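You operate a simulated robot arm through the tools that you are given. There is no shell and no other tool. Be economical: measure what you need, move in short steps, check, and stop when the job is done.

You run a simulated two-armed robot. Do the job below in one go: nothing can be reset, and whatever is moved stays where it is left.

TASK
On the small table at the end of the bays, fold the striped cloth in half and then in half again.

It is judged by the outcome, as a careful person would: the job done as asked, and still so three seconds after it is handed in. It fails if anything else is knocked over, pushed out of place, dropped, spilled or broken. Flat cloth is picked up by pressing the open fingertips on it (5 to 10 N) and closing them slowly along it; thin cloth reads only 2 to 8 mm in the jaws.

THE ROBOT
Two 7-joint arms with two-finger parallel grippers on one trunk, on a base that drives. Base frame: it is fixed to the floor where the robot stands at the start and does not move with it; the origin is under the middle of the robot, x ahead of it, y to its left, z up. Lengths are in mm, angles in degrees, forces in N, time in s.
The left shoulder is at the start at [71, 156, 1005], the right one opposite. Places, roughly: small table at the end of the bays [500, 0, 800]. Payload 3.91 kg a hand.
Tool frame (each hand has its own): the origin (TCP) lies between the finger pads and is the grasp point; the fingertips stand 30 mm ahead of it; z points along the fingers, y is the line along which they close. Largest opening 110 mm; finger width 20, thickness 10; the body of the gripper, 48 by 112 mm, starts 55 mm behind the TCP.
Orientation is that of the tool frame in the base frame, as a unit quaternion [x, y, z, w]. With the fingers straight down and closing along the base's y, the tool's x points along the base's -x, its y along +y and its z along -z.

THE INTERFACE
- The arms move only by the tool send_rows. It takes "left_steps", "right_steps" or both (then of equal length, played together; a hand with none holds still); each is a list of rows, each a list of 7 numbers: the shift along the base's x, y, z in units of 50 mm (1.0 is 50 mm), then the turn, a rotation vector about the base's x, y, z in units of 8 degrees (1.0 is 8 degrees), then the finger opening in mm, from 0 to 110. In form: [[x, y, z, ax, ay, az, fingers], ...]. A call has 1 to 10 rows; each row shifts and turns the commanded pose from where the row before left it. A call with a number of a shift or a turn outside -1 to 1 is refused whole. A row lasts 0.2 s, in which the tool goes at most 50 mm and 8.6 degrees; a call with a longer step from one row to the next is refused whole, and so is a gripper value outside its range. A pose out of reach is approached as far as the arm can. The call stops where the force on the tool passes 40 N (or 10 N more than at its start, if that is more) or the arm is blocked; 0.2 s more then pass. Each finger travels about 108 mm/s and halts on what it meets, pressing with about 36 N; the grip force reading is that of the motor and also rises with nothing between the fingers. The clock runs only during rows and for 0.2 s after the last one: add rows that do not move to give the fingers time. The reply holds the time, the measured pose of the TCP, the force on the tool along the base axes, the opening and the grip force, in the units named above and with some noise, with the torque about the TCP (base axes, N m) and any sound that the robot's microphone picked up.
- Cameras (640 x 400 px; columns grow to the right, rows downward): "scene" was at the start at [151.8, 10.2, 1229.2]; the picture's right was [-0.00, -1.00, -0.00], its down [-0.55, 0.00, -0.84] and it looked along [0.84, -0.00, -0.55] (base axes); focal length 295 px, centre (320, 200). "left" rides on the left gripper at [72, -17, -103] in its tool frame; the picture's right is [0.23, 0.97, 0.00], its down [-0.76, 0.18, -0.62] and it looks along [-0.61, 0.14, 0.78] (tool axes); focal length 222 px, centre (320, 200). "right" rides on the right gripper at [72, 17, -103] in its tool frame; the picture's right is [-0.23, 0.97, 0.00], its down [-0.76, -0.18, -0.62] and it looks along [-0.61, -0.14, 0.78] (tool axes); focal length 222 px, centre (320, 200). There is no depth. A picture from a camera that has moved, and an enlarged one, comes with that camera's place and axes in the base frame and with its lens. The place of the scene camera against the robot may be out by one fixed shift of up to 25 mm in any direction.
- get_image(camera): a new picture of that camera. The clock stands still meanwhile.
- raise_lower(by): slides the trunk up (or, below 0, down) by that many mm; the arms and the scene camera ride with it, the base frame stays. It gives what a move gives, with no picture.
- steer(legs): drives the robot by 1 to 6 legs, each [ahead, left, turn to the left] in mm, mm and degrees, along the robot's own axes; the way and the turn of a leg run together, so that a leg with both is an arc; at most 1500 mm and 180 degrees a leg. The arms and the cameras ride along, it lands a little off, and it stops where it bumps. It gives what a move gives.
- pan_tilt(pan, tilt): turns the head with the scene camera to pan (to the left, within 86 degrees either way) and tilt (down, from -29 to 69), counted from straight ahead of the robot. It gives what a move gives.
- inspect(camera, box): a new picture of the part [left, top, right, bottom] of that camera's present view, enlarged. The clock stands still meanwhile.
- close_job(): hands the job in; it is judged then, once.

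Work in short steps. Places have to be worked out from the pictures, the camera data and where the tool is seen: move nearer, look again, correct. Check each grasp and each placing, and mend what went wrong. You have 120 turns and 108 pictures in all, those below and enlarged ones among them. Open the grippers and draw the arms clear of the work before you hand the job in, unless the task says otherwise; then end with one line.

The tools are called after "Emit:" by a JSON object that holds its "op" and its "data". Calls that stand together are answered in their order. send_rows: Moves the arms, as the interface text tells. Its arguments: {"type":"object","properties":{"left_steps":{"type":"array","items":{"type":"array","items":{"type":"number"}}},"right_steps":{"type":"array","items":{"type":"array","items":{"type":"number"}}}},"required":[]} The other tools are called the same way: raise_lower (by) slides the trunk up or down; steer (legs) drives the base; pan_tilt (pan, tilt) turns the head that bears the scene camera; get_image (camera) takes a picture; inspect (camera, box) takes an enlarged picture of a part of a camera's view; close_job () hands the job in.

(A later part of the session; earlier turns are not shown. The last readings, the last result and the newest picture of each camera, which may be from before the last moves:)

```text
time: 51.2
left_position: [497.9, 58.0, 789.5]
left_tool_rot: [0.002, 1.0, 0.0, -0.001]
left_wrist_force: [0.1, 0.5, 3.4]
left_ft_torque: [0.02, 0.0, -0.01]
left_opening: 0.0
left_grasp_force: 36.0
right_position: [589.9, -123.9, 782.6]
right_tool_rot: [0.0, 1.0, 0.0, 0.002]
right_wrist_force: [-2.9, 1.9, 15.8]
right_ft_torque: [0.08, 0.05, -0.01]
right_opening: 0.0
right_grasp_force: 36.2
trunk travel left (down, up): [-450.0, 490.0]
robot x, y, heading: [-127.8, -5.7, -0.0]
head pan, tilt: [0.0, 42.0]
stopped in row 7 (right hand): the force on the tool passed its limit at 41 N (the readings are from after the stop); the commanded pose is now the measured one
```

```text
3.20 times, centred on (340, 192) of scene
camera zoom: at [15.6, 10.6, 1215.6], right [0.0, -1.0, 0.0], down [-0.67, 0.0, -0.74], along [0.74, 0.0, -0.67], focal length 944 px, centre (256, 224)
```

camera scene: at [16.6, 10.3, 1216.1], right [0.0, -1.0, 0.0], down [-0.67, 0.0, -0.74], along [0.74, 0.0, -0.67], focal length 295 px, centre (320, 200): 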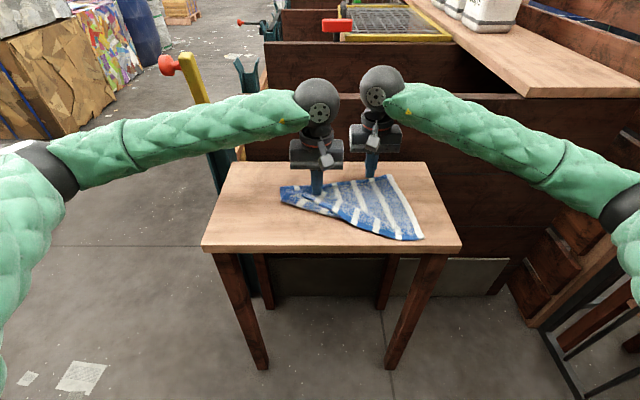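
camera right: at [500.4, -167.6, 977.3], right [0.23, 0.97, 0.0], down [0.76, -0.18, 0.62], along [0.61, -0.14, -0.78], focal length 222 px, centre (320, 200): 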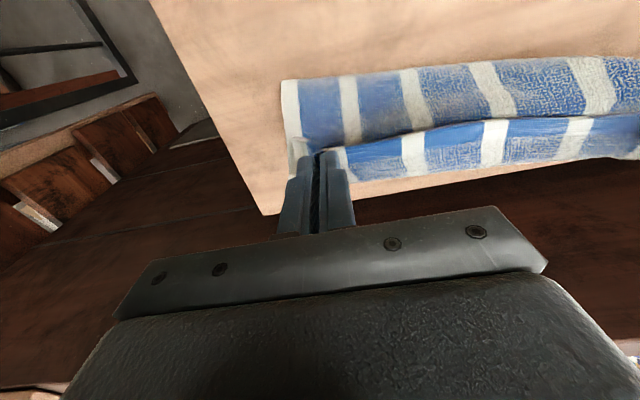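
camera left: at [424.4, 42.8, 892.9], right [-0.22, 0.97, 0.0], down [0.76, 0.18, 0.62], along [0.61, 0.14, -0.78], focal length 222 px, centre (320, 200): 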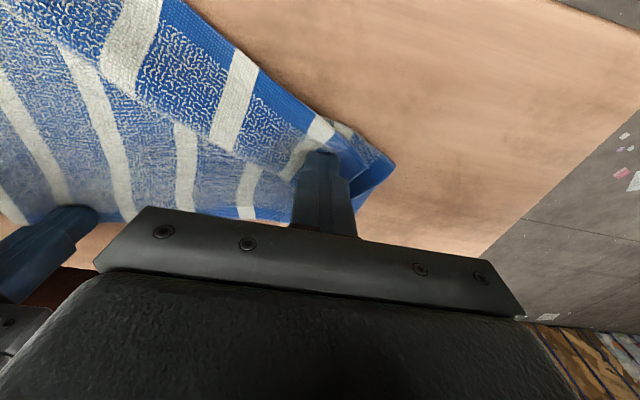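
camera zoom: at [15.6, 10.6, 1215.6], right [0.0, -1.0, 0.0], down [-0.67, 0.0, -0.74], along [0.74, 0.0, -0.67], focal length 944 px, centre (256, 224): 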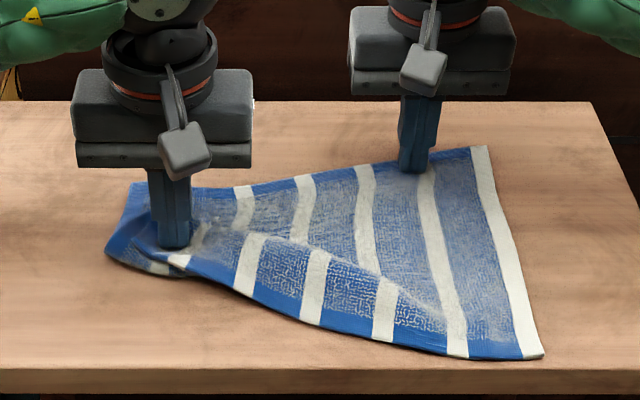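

That worked well: the right part is flat and the strip is unrolling. I re-apply the right-hand press slightly and continue dragging the left mostly toward me.

Emit:
{"op": "send_rows", "data": {"left_steps": [[0, 0, 0, 0, 0, 0, 0], [-0.2, 0.1, 0, 0, 0, 0, 0], [-0.2, 0.1, 0, 0, 0, 0, 0], [-0.2, 0.08, 0, 0, 0, 0, 0], [-0.2, 0.05, 0, 0, 0, 0, 0], [-0.2, 0, 0, 0, 0, 0, 0]], "right_steps": [[0, 0, -0.03, 0, 0, 0, 0], [0, 0, 0, 0, 0, 0, 0], [0, 0, 0, 0, 0, 0, 0], [0, 0, 0, 0, 0, 0, 0], [0, 0, 0, 0, 0, 0, 0], [0, 0, 0, 0, 0, 0, 0]]}}

Emit:
{"op": "get_image", "data": {"camera": "left"}}

Emit:
{"op": "inspect", "data": {"camera": "scene", "box": [240, 130, 440, 255]}}

```text
time: 52.3
left_position: [465.0, 74.0, 789.8]
left_tool_rot: [0.002, 1.0, 0.0, 0.0]
left_wrist_force: [0.5, -0.1, 3.9]
left_ft_torque: [0.01, 0.0, 0.01]
left_opening: 0.0
left_grasp_force: 36.4
right_position: [590.9, -123.5, 783.1]
right_tool_rot: [0.0, 1.0, 0.002, 0.004]
right_wrist_force: [-4.2, 3.0, 16.8]
right_ft_torque: [0.09, 0.14, -0.02]
right_opening: 0.1
right_grasp_force: 36.3
trunk travel left (down, up): [-450.0, 490.0]
robot x, y, heading: [-132.7, -2.9, 0.0]
head pan, tilt: [0.0, 42.0]
stopped in row 5 (right hand): the force on the tool passed its limit at 41 N (the readings are from after the stop); the commanded pose is now the measured one
```

```text
46 pictures are left
camera left: at [392.5, 57.3, 893.5], right [-0.22, 0.97, 0.0], down [0.76, 0.18, 0.62], along [0.61, 0.14, -0.78], focal length 222 px, centre (320, 200)
```

left: 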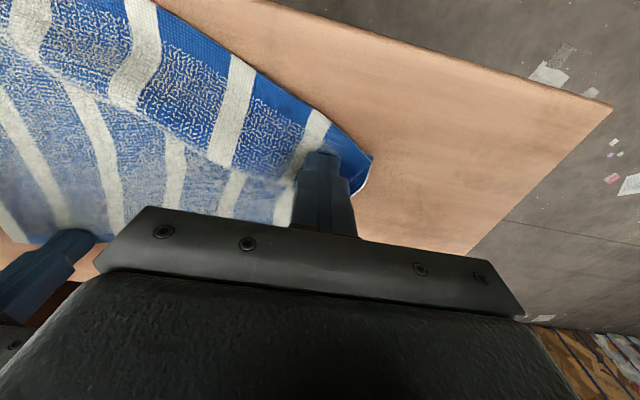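

```text
3.20 times, centred on (340, 192) of scene
camera zoom: at [15.7, 10.7, 1215.7], right [0.0, -1.0, 0.0], down [-0.67, 0.0, -0.74], along [0.74, 0.0, -0.67], focal length 944 px, centre (256, 224)
```

zoom: 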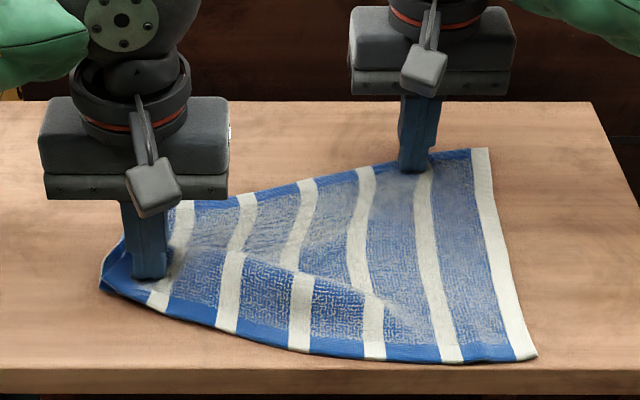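

Nearly flat. One more drag of ~35 mm toward near-left.

Emit:
{"op": "send_rows", "data": {"left_steps": [[0, 0, 0, 0, 0, 0, 0], [-0.16, 0.1, 0, 0, 0, 0, 0], [-0.16, 0.1, 0, 0, 0, 0, 0], [-0.16, 0.1, 0, 0, 0, 0, 0], [-0.16, 0.08, 0, 0, 0, 0, 0]], "right_steps": [[0, 0, -0.03, 0, 0, 0, 0], [0, 0, 0, 0, 0, 0, 0], [0, 0, 0, 0, 0, 0, 0], [0, 0, 0, 0, 0, 0, 0], [0, 0, 0, 0, 0, 0, 0]]}}

Emit:
{"op": "inspect", "data": {"camera": "scene", "box": [240, 130, 440, 255]}}

```text
time: 53.2
left_position: [443.5, 86.4, 788.2]
left_tool_rot: [0.002, 1.0, 0.0, -0.001]
left_wrist_force: [-0.1, 0.1, 3.0]
left_ft_torque: [0.0, -0.02, 0.03]
left_opening: 0.0
left_grasp_force: 36.4
right_position: [591.1, -124.2, 782.8]
right_tool_rot: [0.0, 1.0, 0.003, 0.005]
right_wrist_force: [-4.4, 2.9, 18.8]
right_ft_torque: [0.07, 0.12, 0.01]
right_opening: 0.0
right_grasp_force: 36.1
trunk travel left (down, up): [-450.0, 490.0]
robot x, y, heading: [-132.6, -4.0, 0.1]
head pan, tilt: [0.0, 42.0]
stopped in row 4 (right hand): the force on the tool passed its limit at 41 N (the readings are from after the stop); the commanded pose is now the measured one
```

```text
3.20 times, centred on (340, 192) of scene
camera zoom: at [15.9, 10.7, 1215.7], right [0.0, -1.0, 0.0], down [-0.67, 0.0, -0.74], along [0.74, 0.0, -0.67], focal length 944 px, centre (256, 224)
```

zoom: 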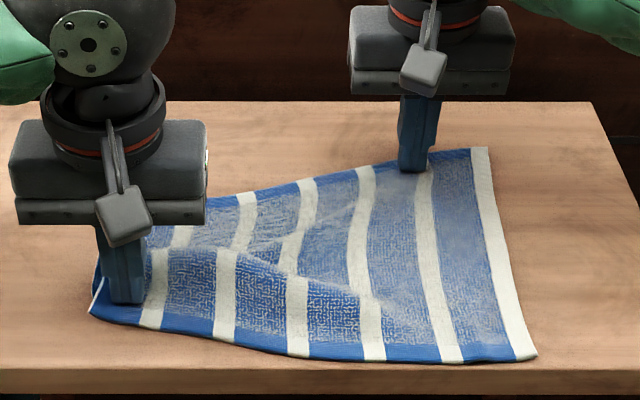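

The cloth is essentially unrolled. I lift both hands clear and look at its state.

Emit:
{"op": "send_rows", "data": {"left_steps": [[0, 0, 0.5, 0, 0, 0, 0], [0, 0, 0.9, 0, 0, 0, 0], [0, 0.8, 0.3, 0, 0, 0, 0], [0, 0.8, 0, 0, 0, 0, 0], [0, 0.8, 0, 0, 0, 0, 45]], "right_steps": [[0, 0, 0.5, 0, 0, 0, 0], [0, 0, 0.9, 0, 0, 0, 0], [-0.5, -0.7, 0.3, 0, 0, 0, 0], [-0.6, -0.7, 0, 0, 0, 0, 0], [-0.6, -0.7, 0, 0, 0, 0, 45]]}}

Emit:
{"op": "inspect", "data": {"camera": "scene", "box": [220, 130, 440, 267]}}

Emit:
{"op": "get_image", "data": {"camera": "left"}}

```text
time: 54.4
left_position: [441.2, 207.5, 877.8]
left_tool_rot: [0.003, 1.0, -0.001, 0.0]
left_wrist_force: [-0.7, -0.5, 0.0]
left_ft_torque: [0.0, -0.05, -0.03]
left_opening: 44.8
left_grasp_force: 0.1
right_position: [506.0, -228.6, 866.8]
right_tool_rot: [0.0, 1.0, 0.001, 0.003]
right_wrist_force: [0.5, -0.4, 0.4]
right_ft_torque: [-0.04, 0.0, 0.03]
right_opening: 44.9
right_grasp_force: 0.0
trunk travel left (down, up): [-450.0, 490.0]
robot x, y, heading: [-128.6, -1.8, 0.2]
head pan, tilt: [0.0, 42.0]
```

```text
2.91 times, centred on (330, 198) of scene
camera zoom: at [15.6, 10.8, 1216.3], right [0.0, -1.0, 0.0], down [-0.67, 0.0, -0.74], along [0.74, 0.0, -0.67], focal length 858 px, centre (291, 204)
```

zoom: 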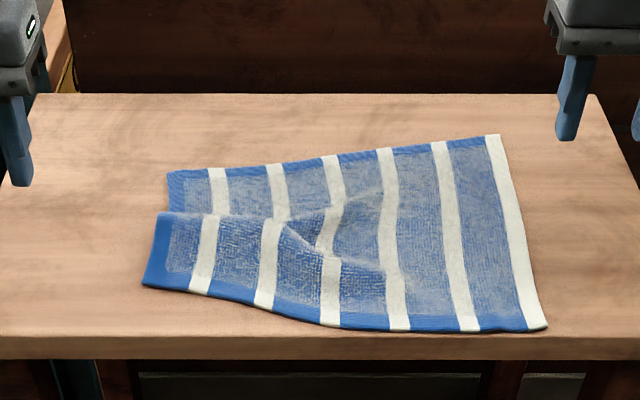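

```text
42 pictures are left
camera left: at [369.2, 192.0, 980.9], right [-0.22, 0.97, 0.0], down [0.76, 0.18, 0.62], along [0.61, 0.14, -0.78], focal length 222 px, centre (320, 200)
```

left: 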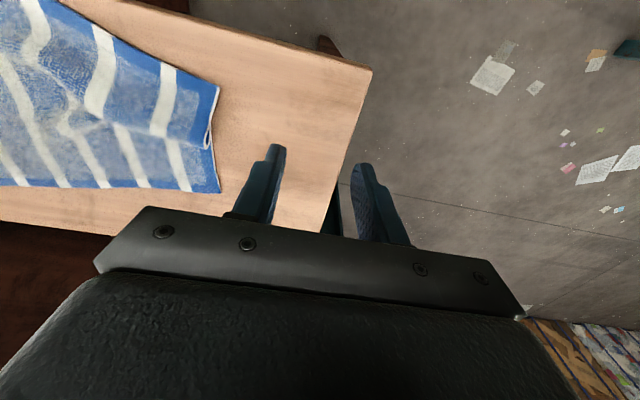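

There's still a ~45 mm pleat on the left. I'll pin the near part with the right hand at (440,0) and drag the far-left part away with the left from (545,92).

Emit:
{"op": "send_rows", "data": {"left_steps": [[0.42, -0.46, 0, 0, 0, 0, 0], [0.42, -0.46, 0, 0, 0, 0, 0], [0.42, -0.46, 0, 0, 0, 0, 0], [0.42, -0.46, 0, 0, 0, 0, 0], [0.42, -0.46, 0, 0, 0, 0, 0], [0, 0, -0.8, 0, 0, 0, 0], [0, 0, -0.6, 0, 0, 0, 0], [0, 0, -0.2, 0, 0, 0, 0]], "right_steps": [[-0.264, 0.916, 0, 0, 0, 0, 0], [-0.264, 0.916, 0, 0, 0, 0, 0], [-0.264, 0.916, 0, 0, 0, 0, 0], [-0.264, 0.916, 0, 0, 0, 0, 0], [-0.264, 0.916, 0, 0, 0, 0, 0], [0, 0, -0.8, 0, 0, 0, 0], [0, 0, -0.5, 0, 0, 0, 0], [0, 0, -0.2, 0, 0, 0, 0]]}}

Emit:
{"op": "inspect", "data": {"camera": "scene", "box": [220, 130, 440, 267]}}

```text
time: 56.2
left_position: [549.4, 92.0, 793.4]
left_tool_rot: [0.002, 1.0, 0.0, -0.001]
left_wrist_force: [-0.6, -0.1, 0.5]
left_ft_torque: [0.0, -0.01, 0.0]
left_opening: 0.0
left_grasp_force: 36.3
right_position: [441.0, 0.5, 793.3]
right_tool_rot: [0.001, 1.0, 0.001, 0.003]
right_wrist_force: [-1.1, -0.3, 0.8]
right_ft_torque: [-0.03, -0.03, 0.02]
right_opening: 0.0
right_grasp_force: 36.1
trunk travel left (down, up): [-450.0, 490.0]
robot x, y, heading: [-130.3, -2.8, 0.2]
head pan, tilt: [0.0, 42.0]
```

```text
2.91 times, centred on (330, 198) of scene
camera zoom: at [17.1, 10.7, 1216.0], right [0.0, -1.0, 0.0], down [-0.67, 0.0, -0.74], along [0.74, 0.0, -0.67], focal length 858 px, centre (291, 204)
```

zoom: 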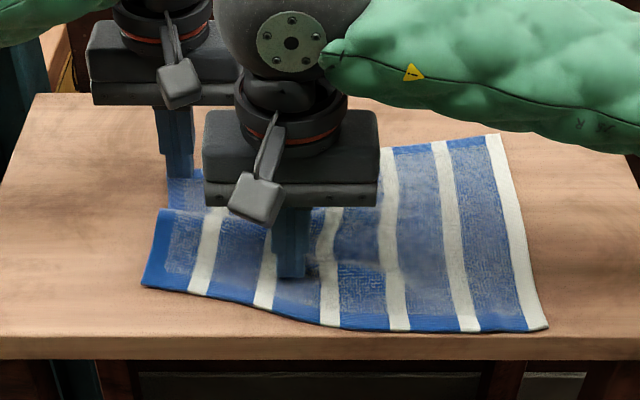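

Positions look right. Lower both to contact.

Emit:
{"op": "send_rows", "data": {"left_steps": [[-0.1, 0, -0.1, 0, 0, 0, 0], [0, 0, -0.06, 0, 0, 0, 0], [0, 0, -0.03, 0, 0, 0, 0], [0, 0, 0, 0, 0, 0, 0]], "right_steps": [[0, 0, -0.1, 0, 0, 0, 0], [0, 0, -0.08, 0, 0, 0, 0], [0, 0, -0.05, 0, 0, 0, 0], [0, 0, 0, 0, 0, 0, 0]]}}

```text
time: 57.4
left_position: [544.0, 90.7, 784.8]
left_tool_rot: [0.002, 1.0, 0.0, -0.001]
left_wrist_force: [-0.3, 0.3, 0.9]
left_ft_torque: [-0.01, 0.0, 0.01]
left_opening: 0.0
left_grasp_force: 35.8
right_position: [440.8, 1.0, 782.8]
right_tool_rot: [0.001, 1.0, 0.003, 0.006]
right_wrist_force: [-3.6, 0.4, 21.7]
right_ft_torque: [0.02, 0.15, 0.01]
right_opening: 0.0
right_grasp_force: 35.7
trunk travel left (down, up): [-450.0, 490.0]
robot x, y, heading: [-130.1, 1.6, -0.1]
head pan, tilt: [0.0, 42.0]
stopped in row 4 (right hand): the force on the tool passed its limit at 42 N (the readings are from after the stop); the commanded pose is now the measured one
```

Right pins at ~20 N. I press the left 1.5 mm lower and drag +x 70 mm.

Emit:
{"op": "send_rows", "data": {"left_steps": [[0, 0, -0.04, 0, 0, 0, 0], [0.2, 0.02, 0, 0, 0, 0, 0], [0.2, 0.02, 0, 0, 0, 0, 0], [0.2, 0.02, 0, 0, 0, 0, 0], [0.2, 0.02, 0, 0, 0, 0, 0], [0.2, 0.02, 0, 0, 0, 0, 0], [0.2, 0.02, 0, 0, 0, 0, 0], [0.2, 0.02, 0, 0, 0, 0, 0]]}}

Emit:
{"op": "inspect", "data": {"camera": "scene", "box": [220, 130, 440, 267]}}

```text
time: 59.2
left_position: [611.7, 98.0, 783.4]
left_tool_rot: [0.002, 1.0, 0.0, -0.001]
left_wrist_force: [-2.1, -1.1, 6.9]
left_ft_torque: [0.0, 0.07, -0.01]
left_opening: 0.0
left_grasp_force: 35.5
right_position: [440.9, -0.1, 781.7]
right_tool_rot: [0.001, 1.0, 0.003, 0.006]
right_wrist_force: [7.0, 2.0, 30.7]
right_ft_torque: [0.04, -0.18, 0.03]
right_opening: 0.0
right_grasp_force: 36.1
trunk travel left (down, up): [-450.0, 490.0]
robot x, y, heading: [-128.3, 1.4, 0.1]
head pan, tilt: [0.0, 42.0]
```

```text
2.91 times, centred on (330, 198) of scene
camera zoom: at [15.0, 10.8, 1216.4], right [0.0, -1.0, 0.0], down [-0.67, 0.0, -0.74], along [0.74, 0.0, -0.67], focal length 858 px, centre (291, 204)
```

zoom: 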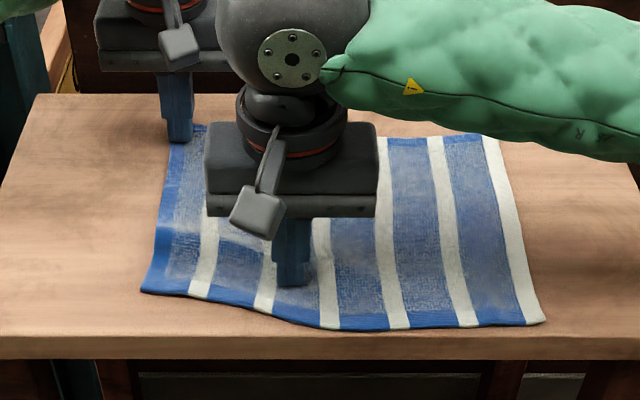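

Flat again. I lift both hands away and take measurements.

Emit:
{"op": "send_rows", "data": {"left_steps": [[0, 0, 0.4, 0, 0, 0, 0], [0, 0, 0.9, 0, 0, 0, 0], [-0.6, 0.5, 0, 0, 0, 0, 0], [-0.7, 0.5, 0, 0, 0, 0, 0], [-0.7, 0, 0, 0, 0, 0, 45], [-0.7, 0, 0, 0, 0, 0, 45], [-0.3, 0, 0, 0, 0, 0, 45]], "right_steps": [[0, 0, 0.4, 0, 0, 0, 0], [0, 0, 0.9, 0, 0, 0, 0], [0, -0.9, 0, 0, 0, 0, 0], [0, -0.9, 0, 0, 0, 0, 0], [0, -0.9, 0, 0, 0, 0, 45], [0, -0.9, 0, 0, 0, 0, 45], [0, -0.9, 0, 0, 0, 0, 45]]}}

Emit:
{"op": "inspect", "data": {"camera": "scene", "box": [220, 130, 440, 267]}}

```text
time: 60.8
left_position: [463.7, 148.6, 846.8]
left_tool_rot: [0.001, 1.0, 0.0, 0.0]
left_wrist_force: [-0.3, -0.3, 0.0]
left_ft_torque: [0.0, -0.02, -0.02]
left_opening: 45.1
left_grasp_force: 0.0
right_position: [443.4, -223.1, 841.8]
right_tool_rot: [0.0, 1.0, 0.002, 0.006]
right_wrist_force: [0.4, -0.2, 0.0]
right_ft_torque: [0.01, 0.01, 0.0]
right_opening: 44.9
right_grasp_force: 0.1
trunk travel left (down, up): [-450.0, 490.0]
robot x, y, heading: [-128.7, 0.4, 0.0]
head pan, tilt: [0.0, 42.0]
```

```text
2.91 times, centred on (330, 198) of scene
camera zoom: at [16.5, 10.2, 1216.1], right [0.0, -1.0, 0.0], down [-0.67, 0.0, -0.74], along [0.74, 0.0, -0.67], focal length 858 px, centre (291, 204)
```

zoom: 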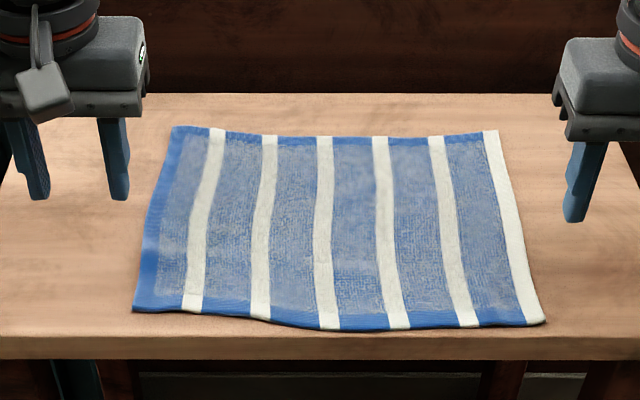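

Cloth is flat and square: NL≈(420,116), NR≈(410,−172), far edge x≈632. I set up the near-corner grasps again, hovering about 15 mm above.

Emit:
{"op": "send_rows", "data": {"left_steps": [[-0.245, -0.484, -0.31, 0, 0, 0, 45], [-0.245, -0.484, -0.31, 0, 0, 0, 45], [-0.245, -0.484, -0.31, 0, 0, 0, 45], [0, 0, 0, 0, 0, 0, 45]], "right_steps": [[-0.176, 0.62, -0.28, 0, 0, 0, 45], [-0.176, 0.62, -0.28, 0, 0, 0, 45], [-0.176, 0.62, -0.28, 0, 0, 0, 45], [0, 0, 0, 0, 0, 0, 45]]}}

Emit:
{"op": "get_image", "data": {"camera": "left"}}

Emit:
{"op": "get_image", "data": {"camera": "right"}}

```text
time: 61.8
left_position: [426.2, 77.2, 800.1]
left_tool_rot: [0.001, 1.0, 0.0, -0.001]
left_wrist_force: [-0.5, -0.1, 0.2]
left_ft_torque: [-0.02, 0.04, 0.0]
left_opening: 45.1
left_grasp_force: 0.1
right_position: [415.3, -131.4, 802.6]
right_tool_rot: [0.002, 1.0, 0.003, 0.005]
right_wrist_force: [0.2, 0.4, 0.3]
right_ft_torque: [0.03, 0.01, -0.02]
right_opening: 44.9
right_grasp_force: 0.2
trunk travel left (down, up): [-450.0, 490.0]
robot x, y, heading: [-130.0, 3.2, -0.2]
head pan, tilt: [0.0, 42.0]
```

```text
38 pictures are left
camera left: at [354.2, 61.7, 903.1], right [-0.22, 0.97, 0.0], down [0.76, 0.17, 0.62], along [0.61, 0.14, -0.78], focal length 222 px, centre (320, 200)
```

left: 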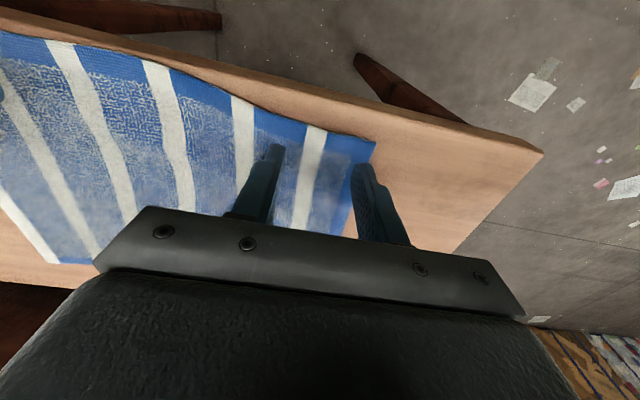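

```text
37 pictures are left
camera right: at [341.7, -114.2, 905.5], right [0.23, 0.97, 0.01], down [0.75, -0.18, 0.63], along [0.61, -0.14, -0.78], focal length 222 px, centre (320, 200)
```

right: 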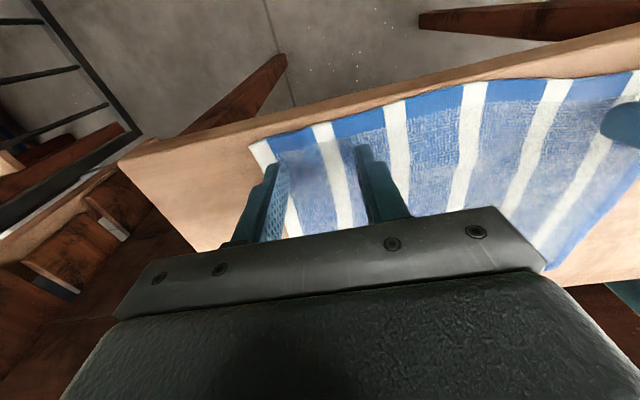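

Corners refined: (412,115) and (401,−180). I shift both hands 7 mm toward me and lower to contact.

Emit:
{"op": "send_rows", "data": {"left_steps": [[-0.14, 0, -0.14, 0, 0, 0, 45], [0, 0, -0.1, 0, 0, 0, 45], [0, 0, -0.06, 0, 0, 0, 45], [0, 0, -0.03, 0, 0, 0, 45], [0, 0, 0, 0, 0, 0, 45]], "right_steps": [[-0.14, 0, -0.18, 0, 0, 0, 45], [0, 0, -0.1, 0, 0, 0, 45], [0, 0, -0.06, 0, 0, 0, 45], [0, 0, -0.03, 0, 0, 0, 45], [0, 0, 0, 0, 0, 0, 45]]}}

```text
time: 63.0
left_position: [420.9, 76.4, 784.4]
left_tool_rot: [0.002, 1.0, 0.0, 0.0]
left_wrist_force: [0.3, 0.1, 2.2]
left_ft_torque: [0.03, 0.01, 0.0]
left_opening: 45.2
left_grasp_force: 0.0
right_position: [408.2, -130.3, 784.8]
right_tool_rot: [0.001, 1.0, 0.002, 0.005]
right_wrist_force: [-0.4, -0.7, 0.1]
right_ft_torque: [0.01, 0.0, 0.02]
right_opening: 45.0
right_grasp_force: 0.1
trunk travel left (down, up): [-450.0, 490.0]
robot x, y, heading: [-131.0, -0.4, -0.1]
head pan, tilt: [0.0, 42.0]
```

Just at contact; 1 mm more left, 2 mm more right.

Emit:
{"op": "send_rows", "data": {"left_steps": [[0, 0, -0.02, 0, 0, 0, 45], [0, 0, 0, 0, 0, 0, 45]], "right_steps": [[0, 0, -0.04, 0, 0, 0, 45], [0, 0, 0, 0, 0, 0, 45]]}}

```text
time: 63.6
left_position: [420.0, 76.2, 783.7]
left_tool_rot: [0.002, 1.0, 0.001, 0.0]
left_wrist_force: [1.7, 0.6, 3.9]
left_ft_torque: [0.02, 0.0, -0.02]
left_opening: 45.0
left_grasp_force: 0.0
right_position: [407.9, -131.9, 782.9]
right_tool_rot: [0.0, 1.0, 0.002, 0.005]
right_wrist_force: [0.5, 1.0, 3.5]
right_ft_torque: [0.03, -0.03, -0.01]
right_opening: 45.1
right_grasp_force: 0.1
trunk travel left (down, up): [-450.0, 490.0]
robot x, y, heading: [-130.8, -3.0, -0.3]
head pan, tilt: [0.0, 42.0]
```

About 4 N each; 1 mm more on both, then close slowly.

Emit:
{"op": "send_rows", "data": {"left_steps": [[0, 0, -0.02, 0, 0, 0, 45], [0, 0, 0, 0, 0, 0, 40], [0, 0, 0, 0, 0, 0, 35], [0, 0, 0, 0, 0, 0, 30], [0, 0, 0, 0, 0, 0, 25], [0, 0, 0, 0, 0, 0, 20], [0, 0, 0, 0, 0, 0, 15], [0, 0, 0, 0, 0, 0, 10], [0, 0, 0, 0, 0, 0, 4], [0, 0, 0, 0, 0, 0, 0]], "right_steps": [[0, 0, -0.02, 0, 0, 0, 45], [0, 0, 0, 0, 0, 0, 40], [0, 0, 0, 0, 0, 0, 35], [0, 0, 0, 0, 0, 0, 30], [0, 0, 0, 0, 0, 0, 25], [0, 0, 0, 0, 0, 0, 20], [0, 0, 0, 0, 0, 0, 15], [0, 0, 0, 0, 0, 0, 10], [0, 0, 0, 0, 0, 0, 4], [0, 0, 0, 0, 0, 0, 0]]}}

```text
time: 65.8
left_position: [420.2, 74.9, 782.8]
left_tool_rot: [0.002, 1.0, 0.0, 0.0]
left_wrist_force: [-1.7, -9.2, 7.2]
left_ft_torque: [-0.26, 0.03, -0.03]
left_opening: 4.2
left_grasp_force: 35.8
right_position: [408.8, -130.8, 783.0]
right_tool_rot: [0.001, 1.0, 0.002, 0.005]
right_wrist_force: [0.3, 7.9, 9.2]
right_ft_torque: [0.26, 0.02, -0.03]
right_opening: 4.6
right_grasp_force: 36.3
trunk travel left (down, up): [-450.0, 490.0]
robot x, y, heading: [-129.8, 1.1, 0.1]
head pan, tilt: [0.0, 42.0]
```

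Both corners gripped (4.2 / 4.6 mm). First half of the arc.

Emit:
{"op": "send_rows", "data": {"left_steps": [[0.026, -0.04, 0.312, 0, 0, 0, 0], [0.076, 0, 0.306, 0, 0, 0, 0], [0.125, 0, 0.29, 0, 0, 0, 0], [0.171, 0, 0.268, 0, 0, 0, 0], [0.212, 0, 0.238, 0, 0, 0, 0], [0.248, 0, 0.204, 0, 0, 0, 0], [0.279, 0, 0.164, 0, 0, 0, 0], [0.302, 0, 0.12, 0, 0, 0, 0], [0.318, 0, 0.074, 0, 0, 0, 0], [0.324, 0, 0.024, 0, 0, 0, 0]], "right_steps": [[0.026, 0.04, 0.312, 0, 0, 0, 0], [0.076, 0, 0.306, 0, 0, 0, 0], [0.125, 0, 0.29, 0, 0, 0, 0], [0.171, 0, 0.268, 0, 0, 0, 0], [0.212, 0, 0.238, 0, 0, 0, 0], [0.248, 0, 0.204, 0, 0, 0, 0], [0.279, 0, 0.164, 0, 0, 0, 0], [0.302, 0, 0.12, 0, 0, 0, 0], [0.318, 0, 0.074, 0, 0, 0, 0], [0.324, 0, 0.024, 0, 0, 0, 0]]}}

Emit:
{"op": "inspect", "data": {"camera": "scene", "box": [220, 130, 440, 267]}}

Emit:
{"op": "get_image", "data": {"camera": "right"}}

```text
time: 68.0
left_position: [526.0, 72.7, 881.6]
left_tool_rot: [0.002, 1.0, 0.0, 0.0]
left_wrist_force: [-0.3, -4.4, 0.6]
left_ft_torque: [-0.14, -0.02, -0.05]
left_opening: 4.2
left_grasp_force: 35.7
right_position: [513.6, -129.8, 883.2]
right_tool_rot: [0.001, 1.0, 0.003, 0.005]
right_wrist_force: [0.5, 3.6, -0.5]
right_ft_torque: [0.14, -0.01, 0.0]
right_opening: 4.5
right_grasp_force: 36.3
trunk travel left (down, up): [-450.0, 490.0]
robot x, y, heading: [-130.5, 4.6, -0.2]
head pan, tilt: [0.0, 42.0]
```

```text
2.91 times, centred on (330, 198) of scene
camera zoom: at [17.2, 10.7, 1215.9], right [0.0, -1.0, 0.0], down [-0.67, 0.0, -0.74], along [0.74, 0.0, -0.67], focal length 858 px, centre (291, 204)
```

zoom: 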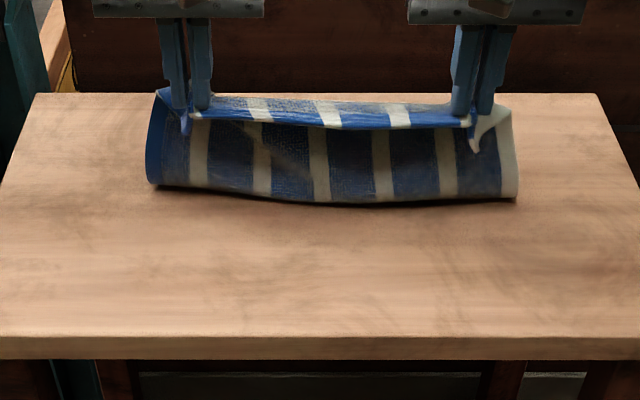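

```text
35 pictures are left
camera right: at [440.3, -113.5, 986.0], right [0.23, 0.97, 0.01], down [0.76, -0.18, 0.63], along [0.61, -0.14, -0.78], focal length 222 px, centre (320, 200)
```

right: 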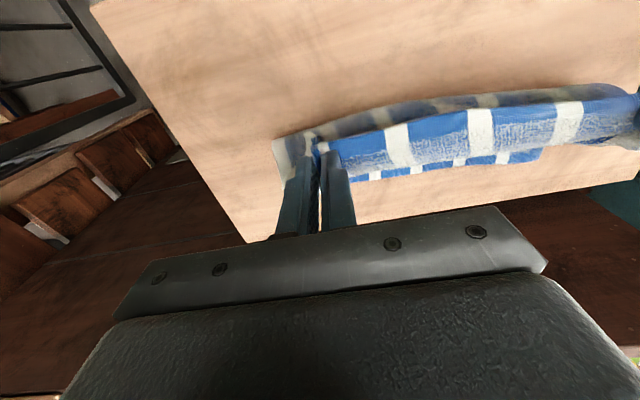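

Curtain lifted well. I carry it forward and down while tilting the hands 20° (tips toward me) so the hem tends to fall forward, stopping ~50 mm above the table.

Emit:
{"op": "send_rows", "data": {"left_steps": [[0.36, 0, -0.1, 0, 0.5, 0, 0], [0.36, 0, -0.2, 0, 0.5, 0, 0], [0.36, 0, -0.2, 0, 0.5, 0, 0], [0.36, 0, -0.2, 0, 0.5, 0, 0], [0.36, 0, -0.25, 0, 0.5, 0, 0], [0, 0, 0, 0, 0, 0, 0]], "right_steps": [[0.36, 0, -0.1, 0, 0.5, 0, 0], [0.36, 0, -0.2, 0, 0.5, 0, 0], [0.36, 0, -0.2, 0, 0.5, 0, 0], [0.36, 0, -0.2, 0, 0.5, 0, 0], [0.36, 0, -0.25, 0, 0.5, 0, 0], [0, 0, 0, 0, 0, 0, 0]]}}

Emit:
{"op": "inspect", "data": {"camera": "scene", "box": [220, 130, 440, 267]}}

Emit:
{"op": "get_image", "data": {"camera": "right"}}

```text
time: 69.4
left_position: [614.0, 74.2, 834.8]
left_tool_rot: [0.002, 0.985, -0.001, -0.175]
left_wrist_force: [-0.6, -4.7, 0.7]
left_ft_torque: [-0.14, -0.02, 0.04]
left_opening: 4.0
left_grasp_force: 35.8
right_position: [601.1, -128.4, 836.5]
right_tool_rot: [0.001, 0.986, 0.003, -0.169]
right_wrist_force: [0.5, 5.0, 0.0]
right_ft_torque: [0.15, -0.06, -0.04]
right_opening: 4.2
right_grasp_force: 35.8
trunk travel left (down, up): [-450.0, 490.0]
robot x, y, heading: [-129.0, -0.8, -0.2]
head pan, tilt: [0.0, 42.0]
```

```text
2.91 times, centred on (330, 198) of scene
camera zoom: at [16.4, 10.7, 1216.1], right [0.0, -1.0, 0.0], down [-0.67, 0.0, -0.74], along [0.74, 0.0, -0.67], focal length 858 px, centre (291, 204)
```

zoom: 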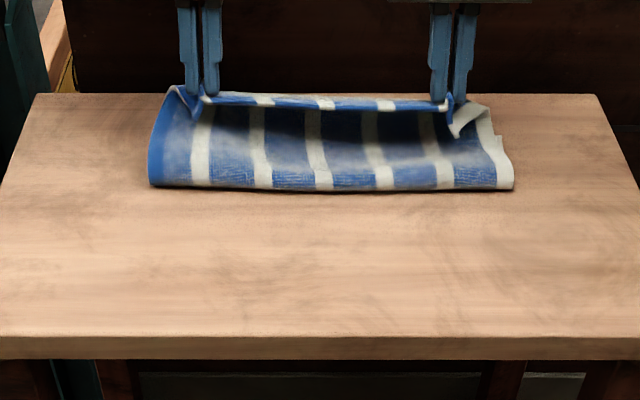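

```text
33 pictures are left
camera right: at [567.4, -113.1, 957.6], right [0.22, 0.97, -0.07], down [0.93, -0.18, 0.33], along [0.31, -0.14, -0.94], focal length 222 px, centre (320, 200)
```

right: 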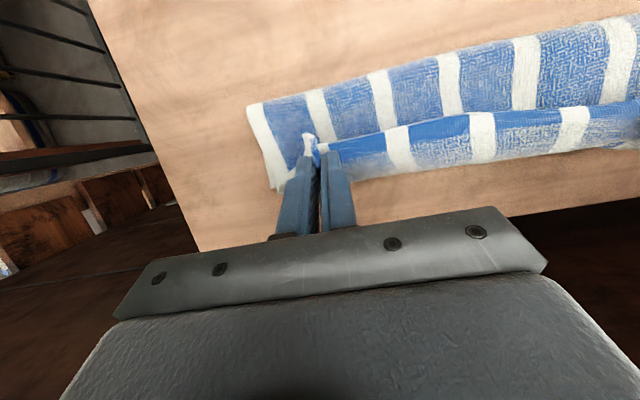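

The fold front is at x≈547, too far forward, with slack in the top layer. I lower and move back slightly so the slack rolls the fold toward me.

Emit:
{"op": "send_rows", "data": {"left_steps": [[-0.1, 0, -0.15, 0, 0, 0, 0], [-0.1, 0, -0.15, 0, 0, 0, 0], [-0.1, 0, -0.15, 0, 0, 0, 0], [0, 0, 0, 0, 0, 0, 0]], "right_steps": [[-0.1, 0, -0.15, 0, 0, 0, 0], [-0.1, 0, -0.15, 0, 0, 0, 0], [-0.1, 0, -0.15, 0, 0, 0, 0], [0, 0, 0, 0, 0, 0, 0]]}}

Emit:
{"op": "inspect", "data": {"camera": "scene", "box": [220, 130, 440, 267]}}

```text
time: 70.4
left_position: [599.8, 74.4, 812.2]
left_tool_rot: [0.001, 0.985, -0.001, -0.174]
left_wrist_force: [-0.4, -6.5, 0.2]
left_ft_torque: [-0.17, 0.01, 0.05]
left_opening: 4.0
left_grasp_force: 36.4
right_position: [588.1, -129.8, 811.4]
right_tool_rot: [0.001, 0.986, 0.002, -0.169]
right_wrist_force: [1.6, 5.9, 0.6]
right_ft_torque: [0.21, -0.04, -0.08]
right_opening: 4.3
right_grasp_force: 36.0
trunk travel left (down, up): [-450.0, 490.0]
robot x, y, heading: [-130.7, -2.6, 0.2]
head pan, tilt: [0.0, 42.0]
```

```text
2.91 times, centred on (330, 198) of scene
camera zoom: at [17.0, 10.7, 1216.0], right [0.0, -1.0, 0.0], down [-0.67, 0.0, -0.74], along [0.74, 0.0, -0.67], focal length 858 px, centre (291, 204)
```

zoom: 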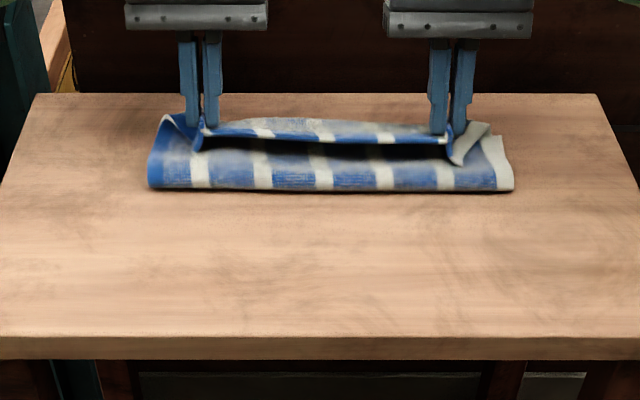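

Fold front hasn't rolled back yet. I keep going: down to just above the table and 20 mm farther back, to push the loop toward me.

Emit:
{"op": "send_rows", "data": {"left_steps": [[-0.1, 0, -0.12, 0, 0, 0, 0], [-0.15, 0, -0.12, 0, 0, 0, 0], [-0.15, 0, -0.1, 0, 0, 0, 0], [0, 0, 0, 0, 0, 0, 0]], "right_steps": [[-0.1, 0, -0.12, 0, 0, 0, 0], [-0.15, 0, -0.12, 0, 0, 0, 0], [-0.15, 0, -0.1, 0, 0, 0, 0], [0, 0, 0, 0, 0, 0, 0]]}}

Emit:
{"op": "inspect", "data": {"camera": "scene", "box": [220, 130, 440, 267]}}

Emit:
{"op": "get_image", "data": {"camera": "right"}}

```text
time: 71.4
left_position: [579.2, 73.5, 794.5]
left_tool_rot: [0.002, 0.985, 0.0, -0.175]
left_wrist_force: [0.3, -3.8, 0.3]
left_ft_torque: [-0.12, -0.06, 0.02]
left_opening: 4.2
left_grasp_force: 35.6
right_position: [568.7, -129.8, 796.5]
right_tool_rot: [0.001, 0.986, 0.002, -0.168]
right_wrist_force: [1.0, 4.5, 0.5]
right_ft_torque: [0.12, 0.02, -0.06]
right_opening: 4.4
right_grasp_force: 36.1
trunk travel left (down, up): [-450.0, 490.0]
robot x, y, heading: [-132.6, -0.9, -0.2]
head pan, tilt: [0.0, 42.0]
```

```text
2.91 times, centred on (330, 198) of scene
camera zoom: at [17.0, 10.7, 1216.0], right [0.0, -1.0, 0.0], down [-0.67, 0.0, -0.74], along [0.74, 0.0, -0.67], focal length 858 px, centre (291, 204)
```

zoom: 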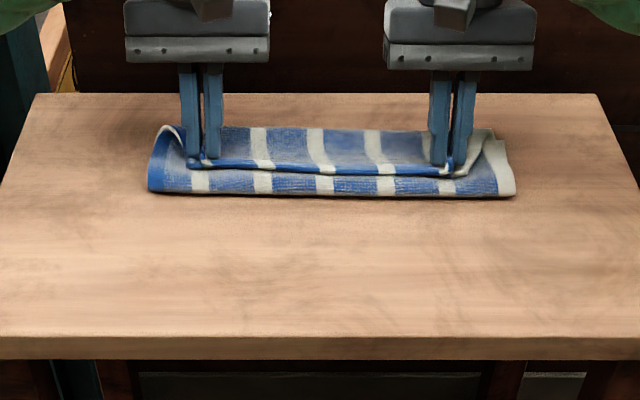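

```text
30 pictures are left
camera right: at [534.2, -113.3, 917.4], right [0.22, 0.97, -0.07], down [0.93, -0.18, 0.33], along [0.31, -0.14, -0.94], focal length 222 px, centre (320, 200)
```

right: 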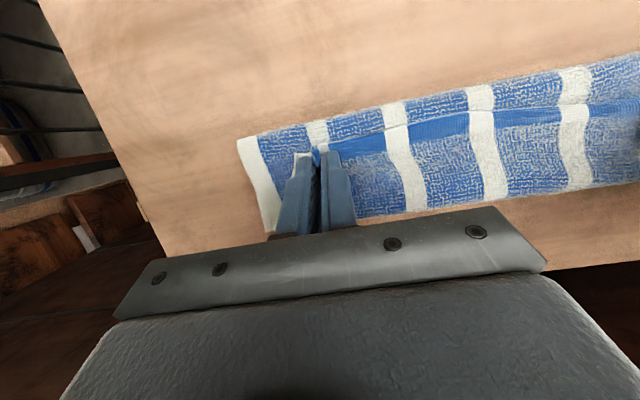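

The loop's fold line still sits ~15–20 mm too far forward because my high arc peeled the far half. I reverse to unfold once more (undoing the tilt), and will redo with a much lower path so the fold rolls at the right place.

Emit:
{"op": "send_rows", "data": {"left_steps": [[-0.2, 0, 0.6, 0, -0.5, 0, 0], [-0.4, 0, 0.6, 0, -0.5, 0, 0], [-0.55, 0, 0.3, 0, -0.5, 0, 0], [-0.6, 0, 0, 0, -0.5, 0, 0], [-0.6, 0, -0.4, 0, -0.5, 0, 0], [-0.45, 0, -0.6, 0, 0, 0, 0], [-0.3, 0, -0.55, 0, 0, 0, 0], [-0.1, 0, 0, 0, 0, 0, 0], [0, 0, 0, 0, 0, 0, 0]], "right_steps": [[-0.2, 0, 0.6, 0, -0.5, 0, 0], [-0.4, 0, 0.6, 0, -0.5, 0, 0], [-0.55, 0, 0.3, 0, -0.5, 0, 0], [-0.6, 0, 0, 0, -0.5, 0, 0], [-0.6, 0, -0.4, 0, -0.5, 0, 0], [-0.45, 0, -0.6, 0, 0, 0, 0], [-0.3, 0, -0.55, 0, 0, 0, 0], [-0.1, 0, 0, 0, 0, 0, 0], [0, 0, 0, 0, 0, 0, 0]]}}

Emit:
{"op": "inspect", "data": {"camera": "scene", "box": [220, 130, 440, 267]}}

```text
time: 73.4
left_position: [418.3, 74.3, 792.6]
left_tool_rot: [0.002, 1.0, 0.0, -0.001]
left_wrist_force: [0.7, -3.1, 0.2]
left_ft_torque: [-0.09, 0.01, -0.03]
left_opening: 4.0
left_grasp_force: 36.0
right_position: [407.6, -128.6, 794.7]
right_tool_rot: [0.0, 1.0, 0.002, 0.005]
right_wrist_force: [0.2, 2.6, 0.3]
right_ft_torque: [0.11, 0.02, 0.0]
right_opening: 4.2
right_grasp_force: 36.3
trunk travel left (down, up): [-450.0, 490.0]
robot x, y, heading: [-131.3, 1.2, -0.2]
head pan, tilt: [0.0, 42.0]
```

```text
2.91 times, centred on (330, 198) of scene
camera zoom: at [16.9, 10.6, 1216.0], right [0.0, -1.0, 0.0], down [-0.67, 0.0, -0.74], along [0.74, 0.0, -0.67], focal length 858 px, centre (291, 204)
```

zoom: 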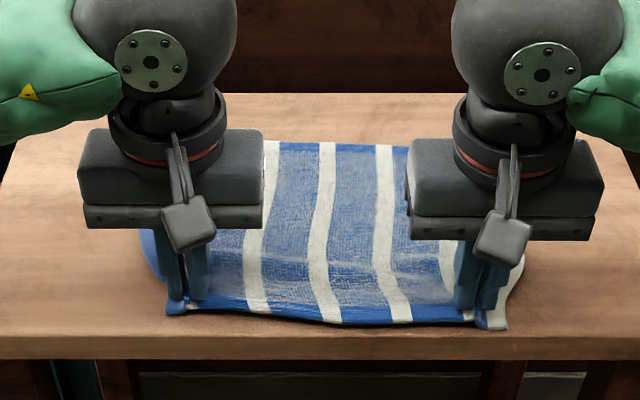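

Unfolded again, far edge now near x≈611. Now a low forward pass (tips at most ~50 mm high) so the fold rolls under the hands.

Emit:
{"op": "send_rows", "data": {"left_steps": [[0.1, 0, 0.3, 0, 0, 0, 0], [0.25, 0, 0.25, 0, 0, 0, 0], [0.4, 0, 0.15, 0, 0, 0, 0], [0.45, 0, 0.1, 0, 0, 0, 0], [0.45, 0, 0, 0, 0, 0, 0], [0.45, 0, 0, 0, 0, 0, 0], [0.45, 0, 0, 0, 0, 0, 0], [0.45, 0, -0.05, 0, 0, 0, 0], [0.4, 0, -0.1, 0, 0, 0, 0], [0.24, 0, -0.15, 0, 0, 0, 0]], "right_steps": [[0.1, 0, 0.3, 0, 0, 0, 0], [0.25, 0, 0.25, 0, 0, 0, 0], [0.4, 0, 0.15, 0, 0, 0, 0], [0.45, 0, 0.1, 0, 0, 0, 0], [0.45, 0, 0, 0, 0, 0, 0], [0.45, 0, 0, 0, 0, 0, 0], [0.45, 0, 0, 0, 0, 0, 0], [0.45, 0, -0.05, 0, 0, 0, 0], [0.4, 0, -0.1, 0, 0, 0, 0], [0.24, 0, -0.15, 0, 0, 0, 0]]}}

Emit:
{"op": "inspect", "data": {"camera": "scene", "box": [220, 130, 440, 267]}}

Emit:
{"op": "get_image", "data": {"camera": "right"}}

```text
time: 75.6
left_position: [602.9, 74.4, 816.2]
left_tool_rot: [0.002, 1.0, 0.0, -0.001]
left_wrist_force: [-0.3, -4.7, 0.2]
left_ft_torque: [-0.14, 0.05, -0.07]
left_opening: 4.3
left_grasp_force: 35.9
right_position: [590.4, -128.6, 818.7]
right_tool_rot: [0.0, 1.0, 0.003, 0.004]
right_wrist_force: [-0.7, 5.1, -0.6]
right_ft_torque: [0.14, 0.02, -0.01]
right_opening: 4.3
right_grasp_force: 36.1
trunk travel left (down, up): [-450.0, 490.0]
robot x, y, heading: [-128.2, -2.4, -0.1]
head pan, tilt: [0.0, 42.0]
```

```text
2.91 times, centred on (330, 198) of scene
camera zoom: at [17.3, 10.7, 1215.9], right [0.0, -1.0, 0.0], down [-0.67, 0.0, -0.74], along [0.74, 0.0, -0.67], focal length 858 px, centre (291, 204)
```

zoom: 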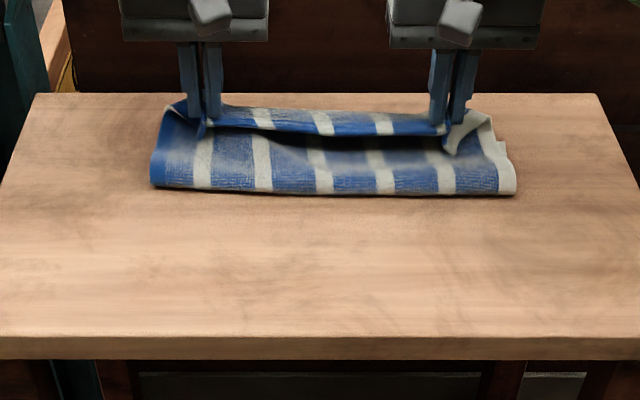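

```text
27 pictures are left
camera right: at [516.4, -113.3, 921.0], right [0.23, 0.97, 0.01], down [0.76, -0.18, 0.63], along [0.61, -0.14, -0.78], focal length 222 px, centre (320, 200)
```

right: 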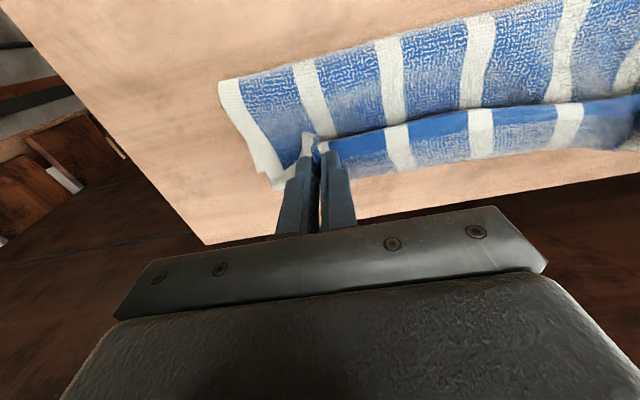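

The fold front again sits near 543 with a loop. I'll release here with a tilt so the hem can fall forward, then smooth the loop toward me by pinning and wiping, which worked well earlier.

Emit:
{"op": "send_rows", "data": {"left_steps": [[0.08, 0, 0, 0, 0.7, 0, 0], [0.08, 0, 0, 0, 0.7, 0, 0], [0.08, 0, 0, 0, 0.7, 0, 0], [0, 0, 0, 0, 0, 0, 0], [0, 0, 0, 0, 0, 0, 20], [0, 0, 0, 0, 0, 0, 40], [0, 0, 0, 0, 0, 0, 40], [0, 0, 0.6, 0, -0.7, 0, 40], [-0.3, 0, 0.8, 0, -0.7, 0, 40], [-0.6, 0.6, 0.3, 0, -0.7, 0, 40]], "right_steps": [[0.08, 0, 0, 0, 0.7, 0, 0], [0.08, 0, 0, 0, 0.7, 0, 0], [0.08, 0, 0, 0, 0.7, 0, 0], [0, 0, 0, 0, 0, 0, 0], [0, 0, 0, 0, 0, 0, 20], [0, 0, 0, 0, 0, 0, 40], [0, 0, 0, 0, 0, 0, 40], [0, 0, 0.6, 0, -0.7, 0, 40], [-0.3, 0, 0.8, 0, -0.7, 0, 40], [-0.6, -0.6, 0.3, 0, -0.7, 0, 40]]}}

Emit:
{"op": "inspect", "data": {"camera": "scene", "box": [220, 130, 440, 267]}}

```text
time: 77.8
left_position: [566.6, 104.9, 906.8]
left_tool_rot: [0.002, 1.0, 0.0, 0.001]
left_wrist_force: [0.1, -0.2, 1.2]
left_ft_torque: [-0.02, -0.04, -0.01]
left_opening: 40.0
left_grasp_force: 0.0
right_position: [555.0, -159.0, 905.1]
right_tool_rot: [0.0, 1.0, 0.003, 0.006]
right_wrist_force: [0.0, 0.2, 0.8]
right_ft_torque: [0.0, -0.02, -0.03]
right_opening: 39.8
right_grasp_force: 0.1
trunk travel left (down, up): [-450.0, 490.0]
robot x, y, heading: [-129.8, 0.9, -0.1]
head pan, tilt: [0.0, 42.0]
```

```text
2.91 times, centred on (330, 198) of scene
camera zoom: at [15.0, 10.7, 1216.3], right [0.0, -1.0, 0.0], down [-0.67, 0.0, -0.74], along [0.74, 0.0, -0.67], focal length 858 px, centre (291, 204)
```

zoom: 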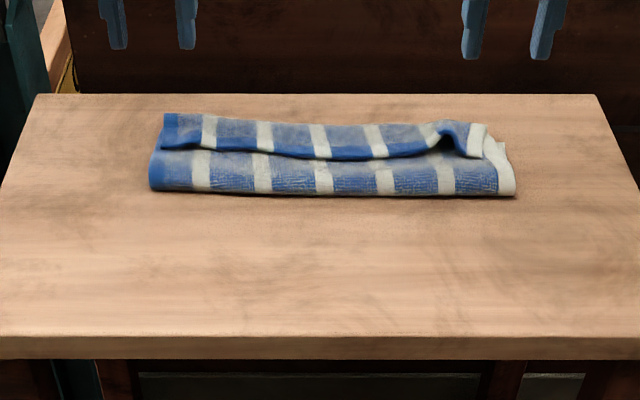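

The hem lies flipped back (hem x≈567, curl x≈623, fold x≈541). I'll unroll it side by side: right pins near the fold at (552,−60) while the left presses the strip at (597,70).

Emit:
{"op": "send_rows", "data": {"left_steps": [[0.3, -0.35, 0, 0, 0, 0, 0], [0.3, -0.35, -0.5, 0, 0, 0, 0], [0, 0, -0.8, 0, 0, 0, 0], [0, 0, -0.8, 0, 0, 0, 0], [0, 0, -0.1, 0, 0, 0, 0], [0, 0, -0.05, 0, 0, 0, 0], [0, 0, -0.05, 0, 0, 0, 0]], "right_steps": [[0, 0.9, 0, 0, 0, 0, 0], [-0.06, 0.9, 0, 0, 0, 0, 0], [0, 0.18, -0.7, 0, 0, 0, 0], [0, 0, -0.8, 0, 0, 0, 0], [0, 0, -0.5, 0, 0, 0, 0], [0, 0, -0.2, 0, 0, 0, 0], [0, 0, -0.15, 0, 0, 0, 0]]}}

```text
time: 79.4
left_position: [597.9, 70.1, 788.1]
left_tool_rot: [0.002, 1.0, 0.001, 0.001]
left_wrist_force: [2.0, 1.4, 8.1]
left_ft_torque: [0.02, -0.01, 0.02]
left_opening: 0.0
left_grasp_force: 35.9
right_position: [554.5, -60.3, 786.2]
right_tool_rot: [0.001, 1.0, 0.002, 0.006]
right_wrist_force: [1.2, 0.8, 3.6]
right_ft_torque: [0.01, 0.0, 0.03]
right_opening: 0.1
right_grasp_force: 36.1
trunk travel left (down, up): [-450.0, 490.0]
robot x, y, heading: [-130.7, 0.4, 0.1]
head pan, tilt: [0.0, 42.0]
```

Left presses 8 N; I ease it, press the right about 2 mm more, and drag the left +x by 56 mm.

Emit:
{"op": "send_rows", "data": {"left_steps": [[0, 0, 0.03, 0, 0, 0, 0], [0.16, 0, 0, 0, 0, 0, 0], [0.16, 0, 0, 0, 0, 0, 0], [0.16, 0, 0, 0, 0, 0, 0], [0.16, 0, -0.01, 0, 0, 0, 0], [0.16, 0, -0.01, 0, 0, 0, 0], [0.16, 0, -0.02, 0, 0, 0, 0], [0.16, 0, -0.02, 0, 0, 0, 0]], "right_steps": [[0, 0, -0.05, 0, 0, 0, 0], [0, 0, 0, 0, 0, 0, 0], [0, 0, 0, 0, 0, 0, 0], [0, 0, 0, 0, 0, 0, 0], [0, 0, 0, 0, 0, 0, 0], [0, 0, 0, 0, 0, 0, 0], [0, 0, 0, 0, 0, 0, 0], [0, 0, 0, 0, 0, 0, 0]]}}

Emit:
{"op": "inspect", "data": {"camera": "left", "box": [0, 0, 640, 260]}}

```text
time: 81.2
left_position: [652.4, 67.2, 786.9]
left_tool_rot: [0.001, 1.0, -0.001, 0.0]
left_wrist_force: [-5.9, -3.5, 9.1]
left_ft_torque: [-0.1, 0.22, 0.01]
left_opening: 0.4
left_grasp_force: 35.9
right_position: [553.5, -60.7, 785.0]
right_tool_rot: [0.001, 1.0, 0.003, 0.006]
right_wrist_force: [9.5, 4.5, 25.0]
right_ft_torque: [0.11, -0.29, -0.03]
right_opening: 0.1
right_grasp_force: 36.6
trunk travel left (down, up): [-450.0, 490.0]
robot x, y, heading: [-128.7, -1.3, -0.0]
head pan, tilt: [0.0, 42.0]
```

```text
1.00 times, centred on (320, 130) of left (not enlarged: the box is as wide or as high as the picture)
camera zoom: at [580.5, 52.6, 891.4], right [-0.22, 0.97, 0.0], down [0.76, 0.17, 0.62], along [0.61, 0.14, -0.78], focal length 222 px, centre (320, 270)
```

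zoom: 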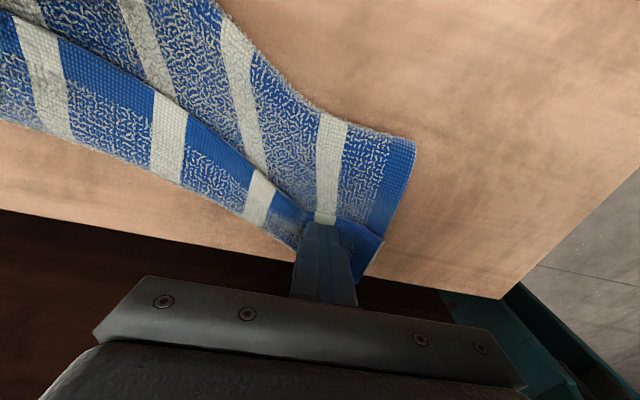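

The left end seems partly unrolled but the stack also slid. I lift both hands and look before deciding.

Emit:
{"op": "send_rows", "data": {"left_steps": [[0, 0, 0.5, 0, 0, 0, 0], [0, 0, 0.9, 0, 0, 0, 0], [-0.5, 0.5, 0.3, 0, 0, 0, 0], [-0.7, 0.6, 0, 0, 0, 0, 40]], "right_steps": [[0, 0, 0.5, 0, 0, 0, 0], [0, 0, 0.9, 0, 0, 0, 0], [0, -0.8, 0.3, 0, 0, 0, 0], [-0.4, -0.8, 0, 0, 0, 0, 40]]}}

Emit:
{"op": "inspect", "data": {"camera": "scene", "box": [270, 140, 410, 227]}}

```text
time: 82.2
left_position: [594.5, 124.7, 872.3]
left_tool_rot: [0.001, 1.0, 0.0, -0.001]
left_wrist_force: [0.1, 0.2, -0.5]
left_ft_torque: [0.0, -0.01, 0.0]
left_opening: 40.0
left_grasp_force: 0.1
right_position: [535.0, -139.6, 868.1]
right_tool_rot: [0.001, 1.0, 0.002, 0.006]
right_wrist_force: [0.8, -0.3, 0.5]
right_ft_torque: [-0.01, 0.01, 0.01]
right_opening: 39.8
right_grasp_force: 0.1
trunk travel left (down, up): [-450.0, 490.0]
robot x, y, heading: [-125.6, 3.5, -0.0]
head pan, tilt: [0.0, 42.0]
```

```text
4.57 times, centred on (340, 184) of scene
camera zoom: at [15.9, 10.8, 1216.3], right [0.0, -1.0, 0.0], down [-0.67, 0.0, -0.74], along [0.74, 0.0, -0.67], focal length 1349 px, centre (229, 275)
```

zoom: 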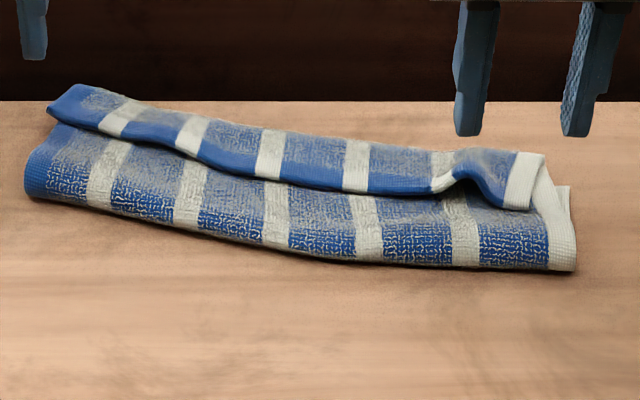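

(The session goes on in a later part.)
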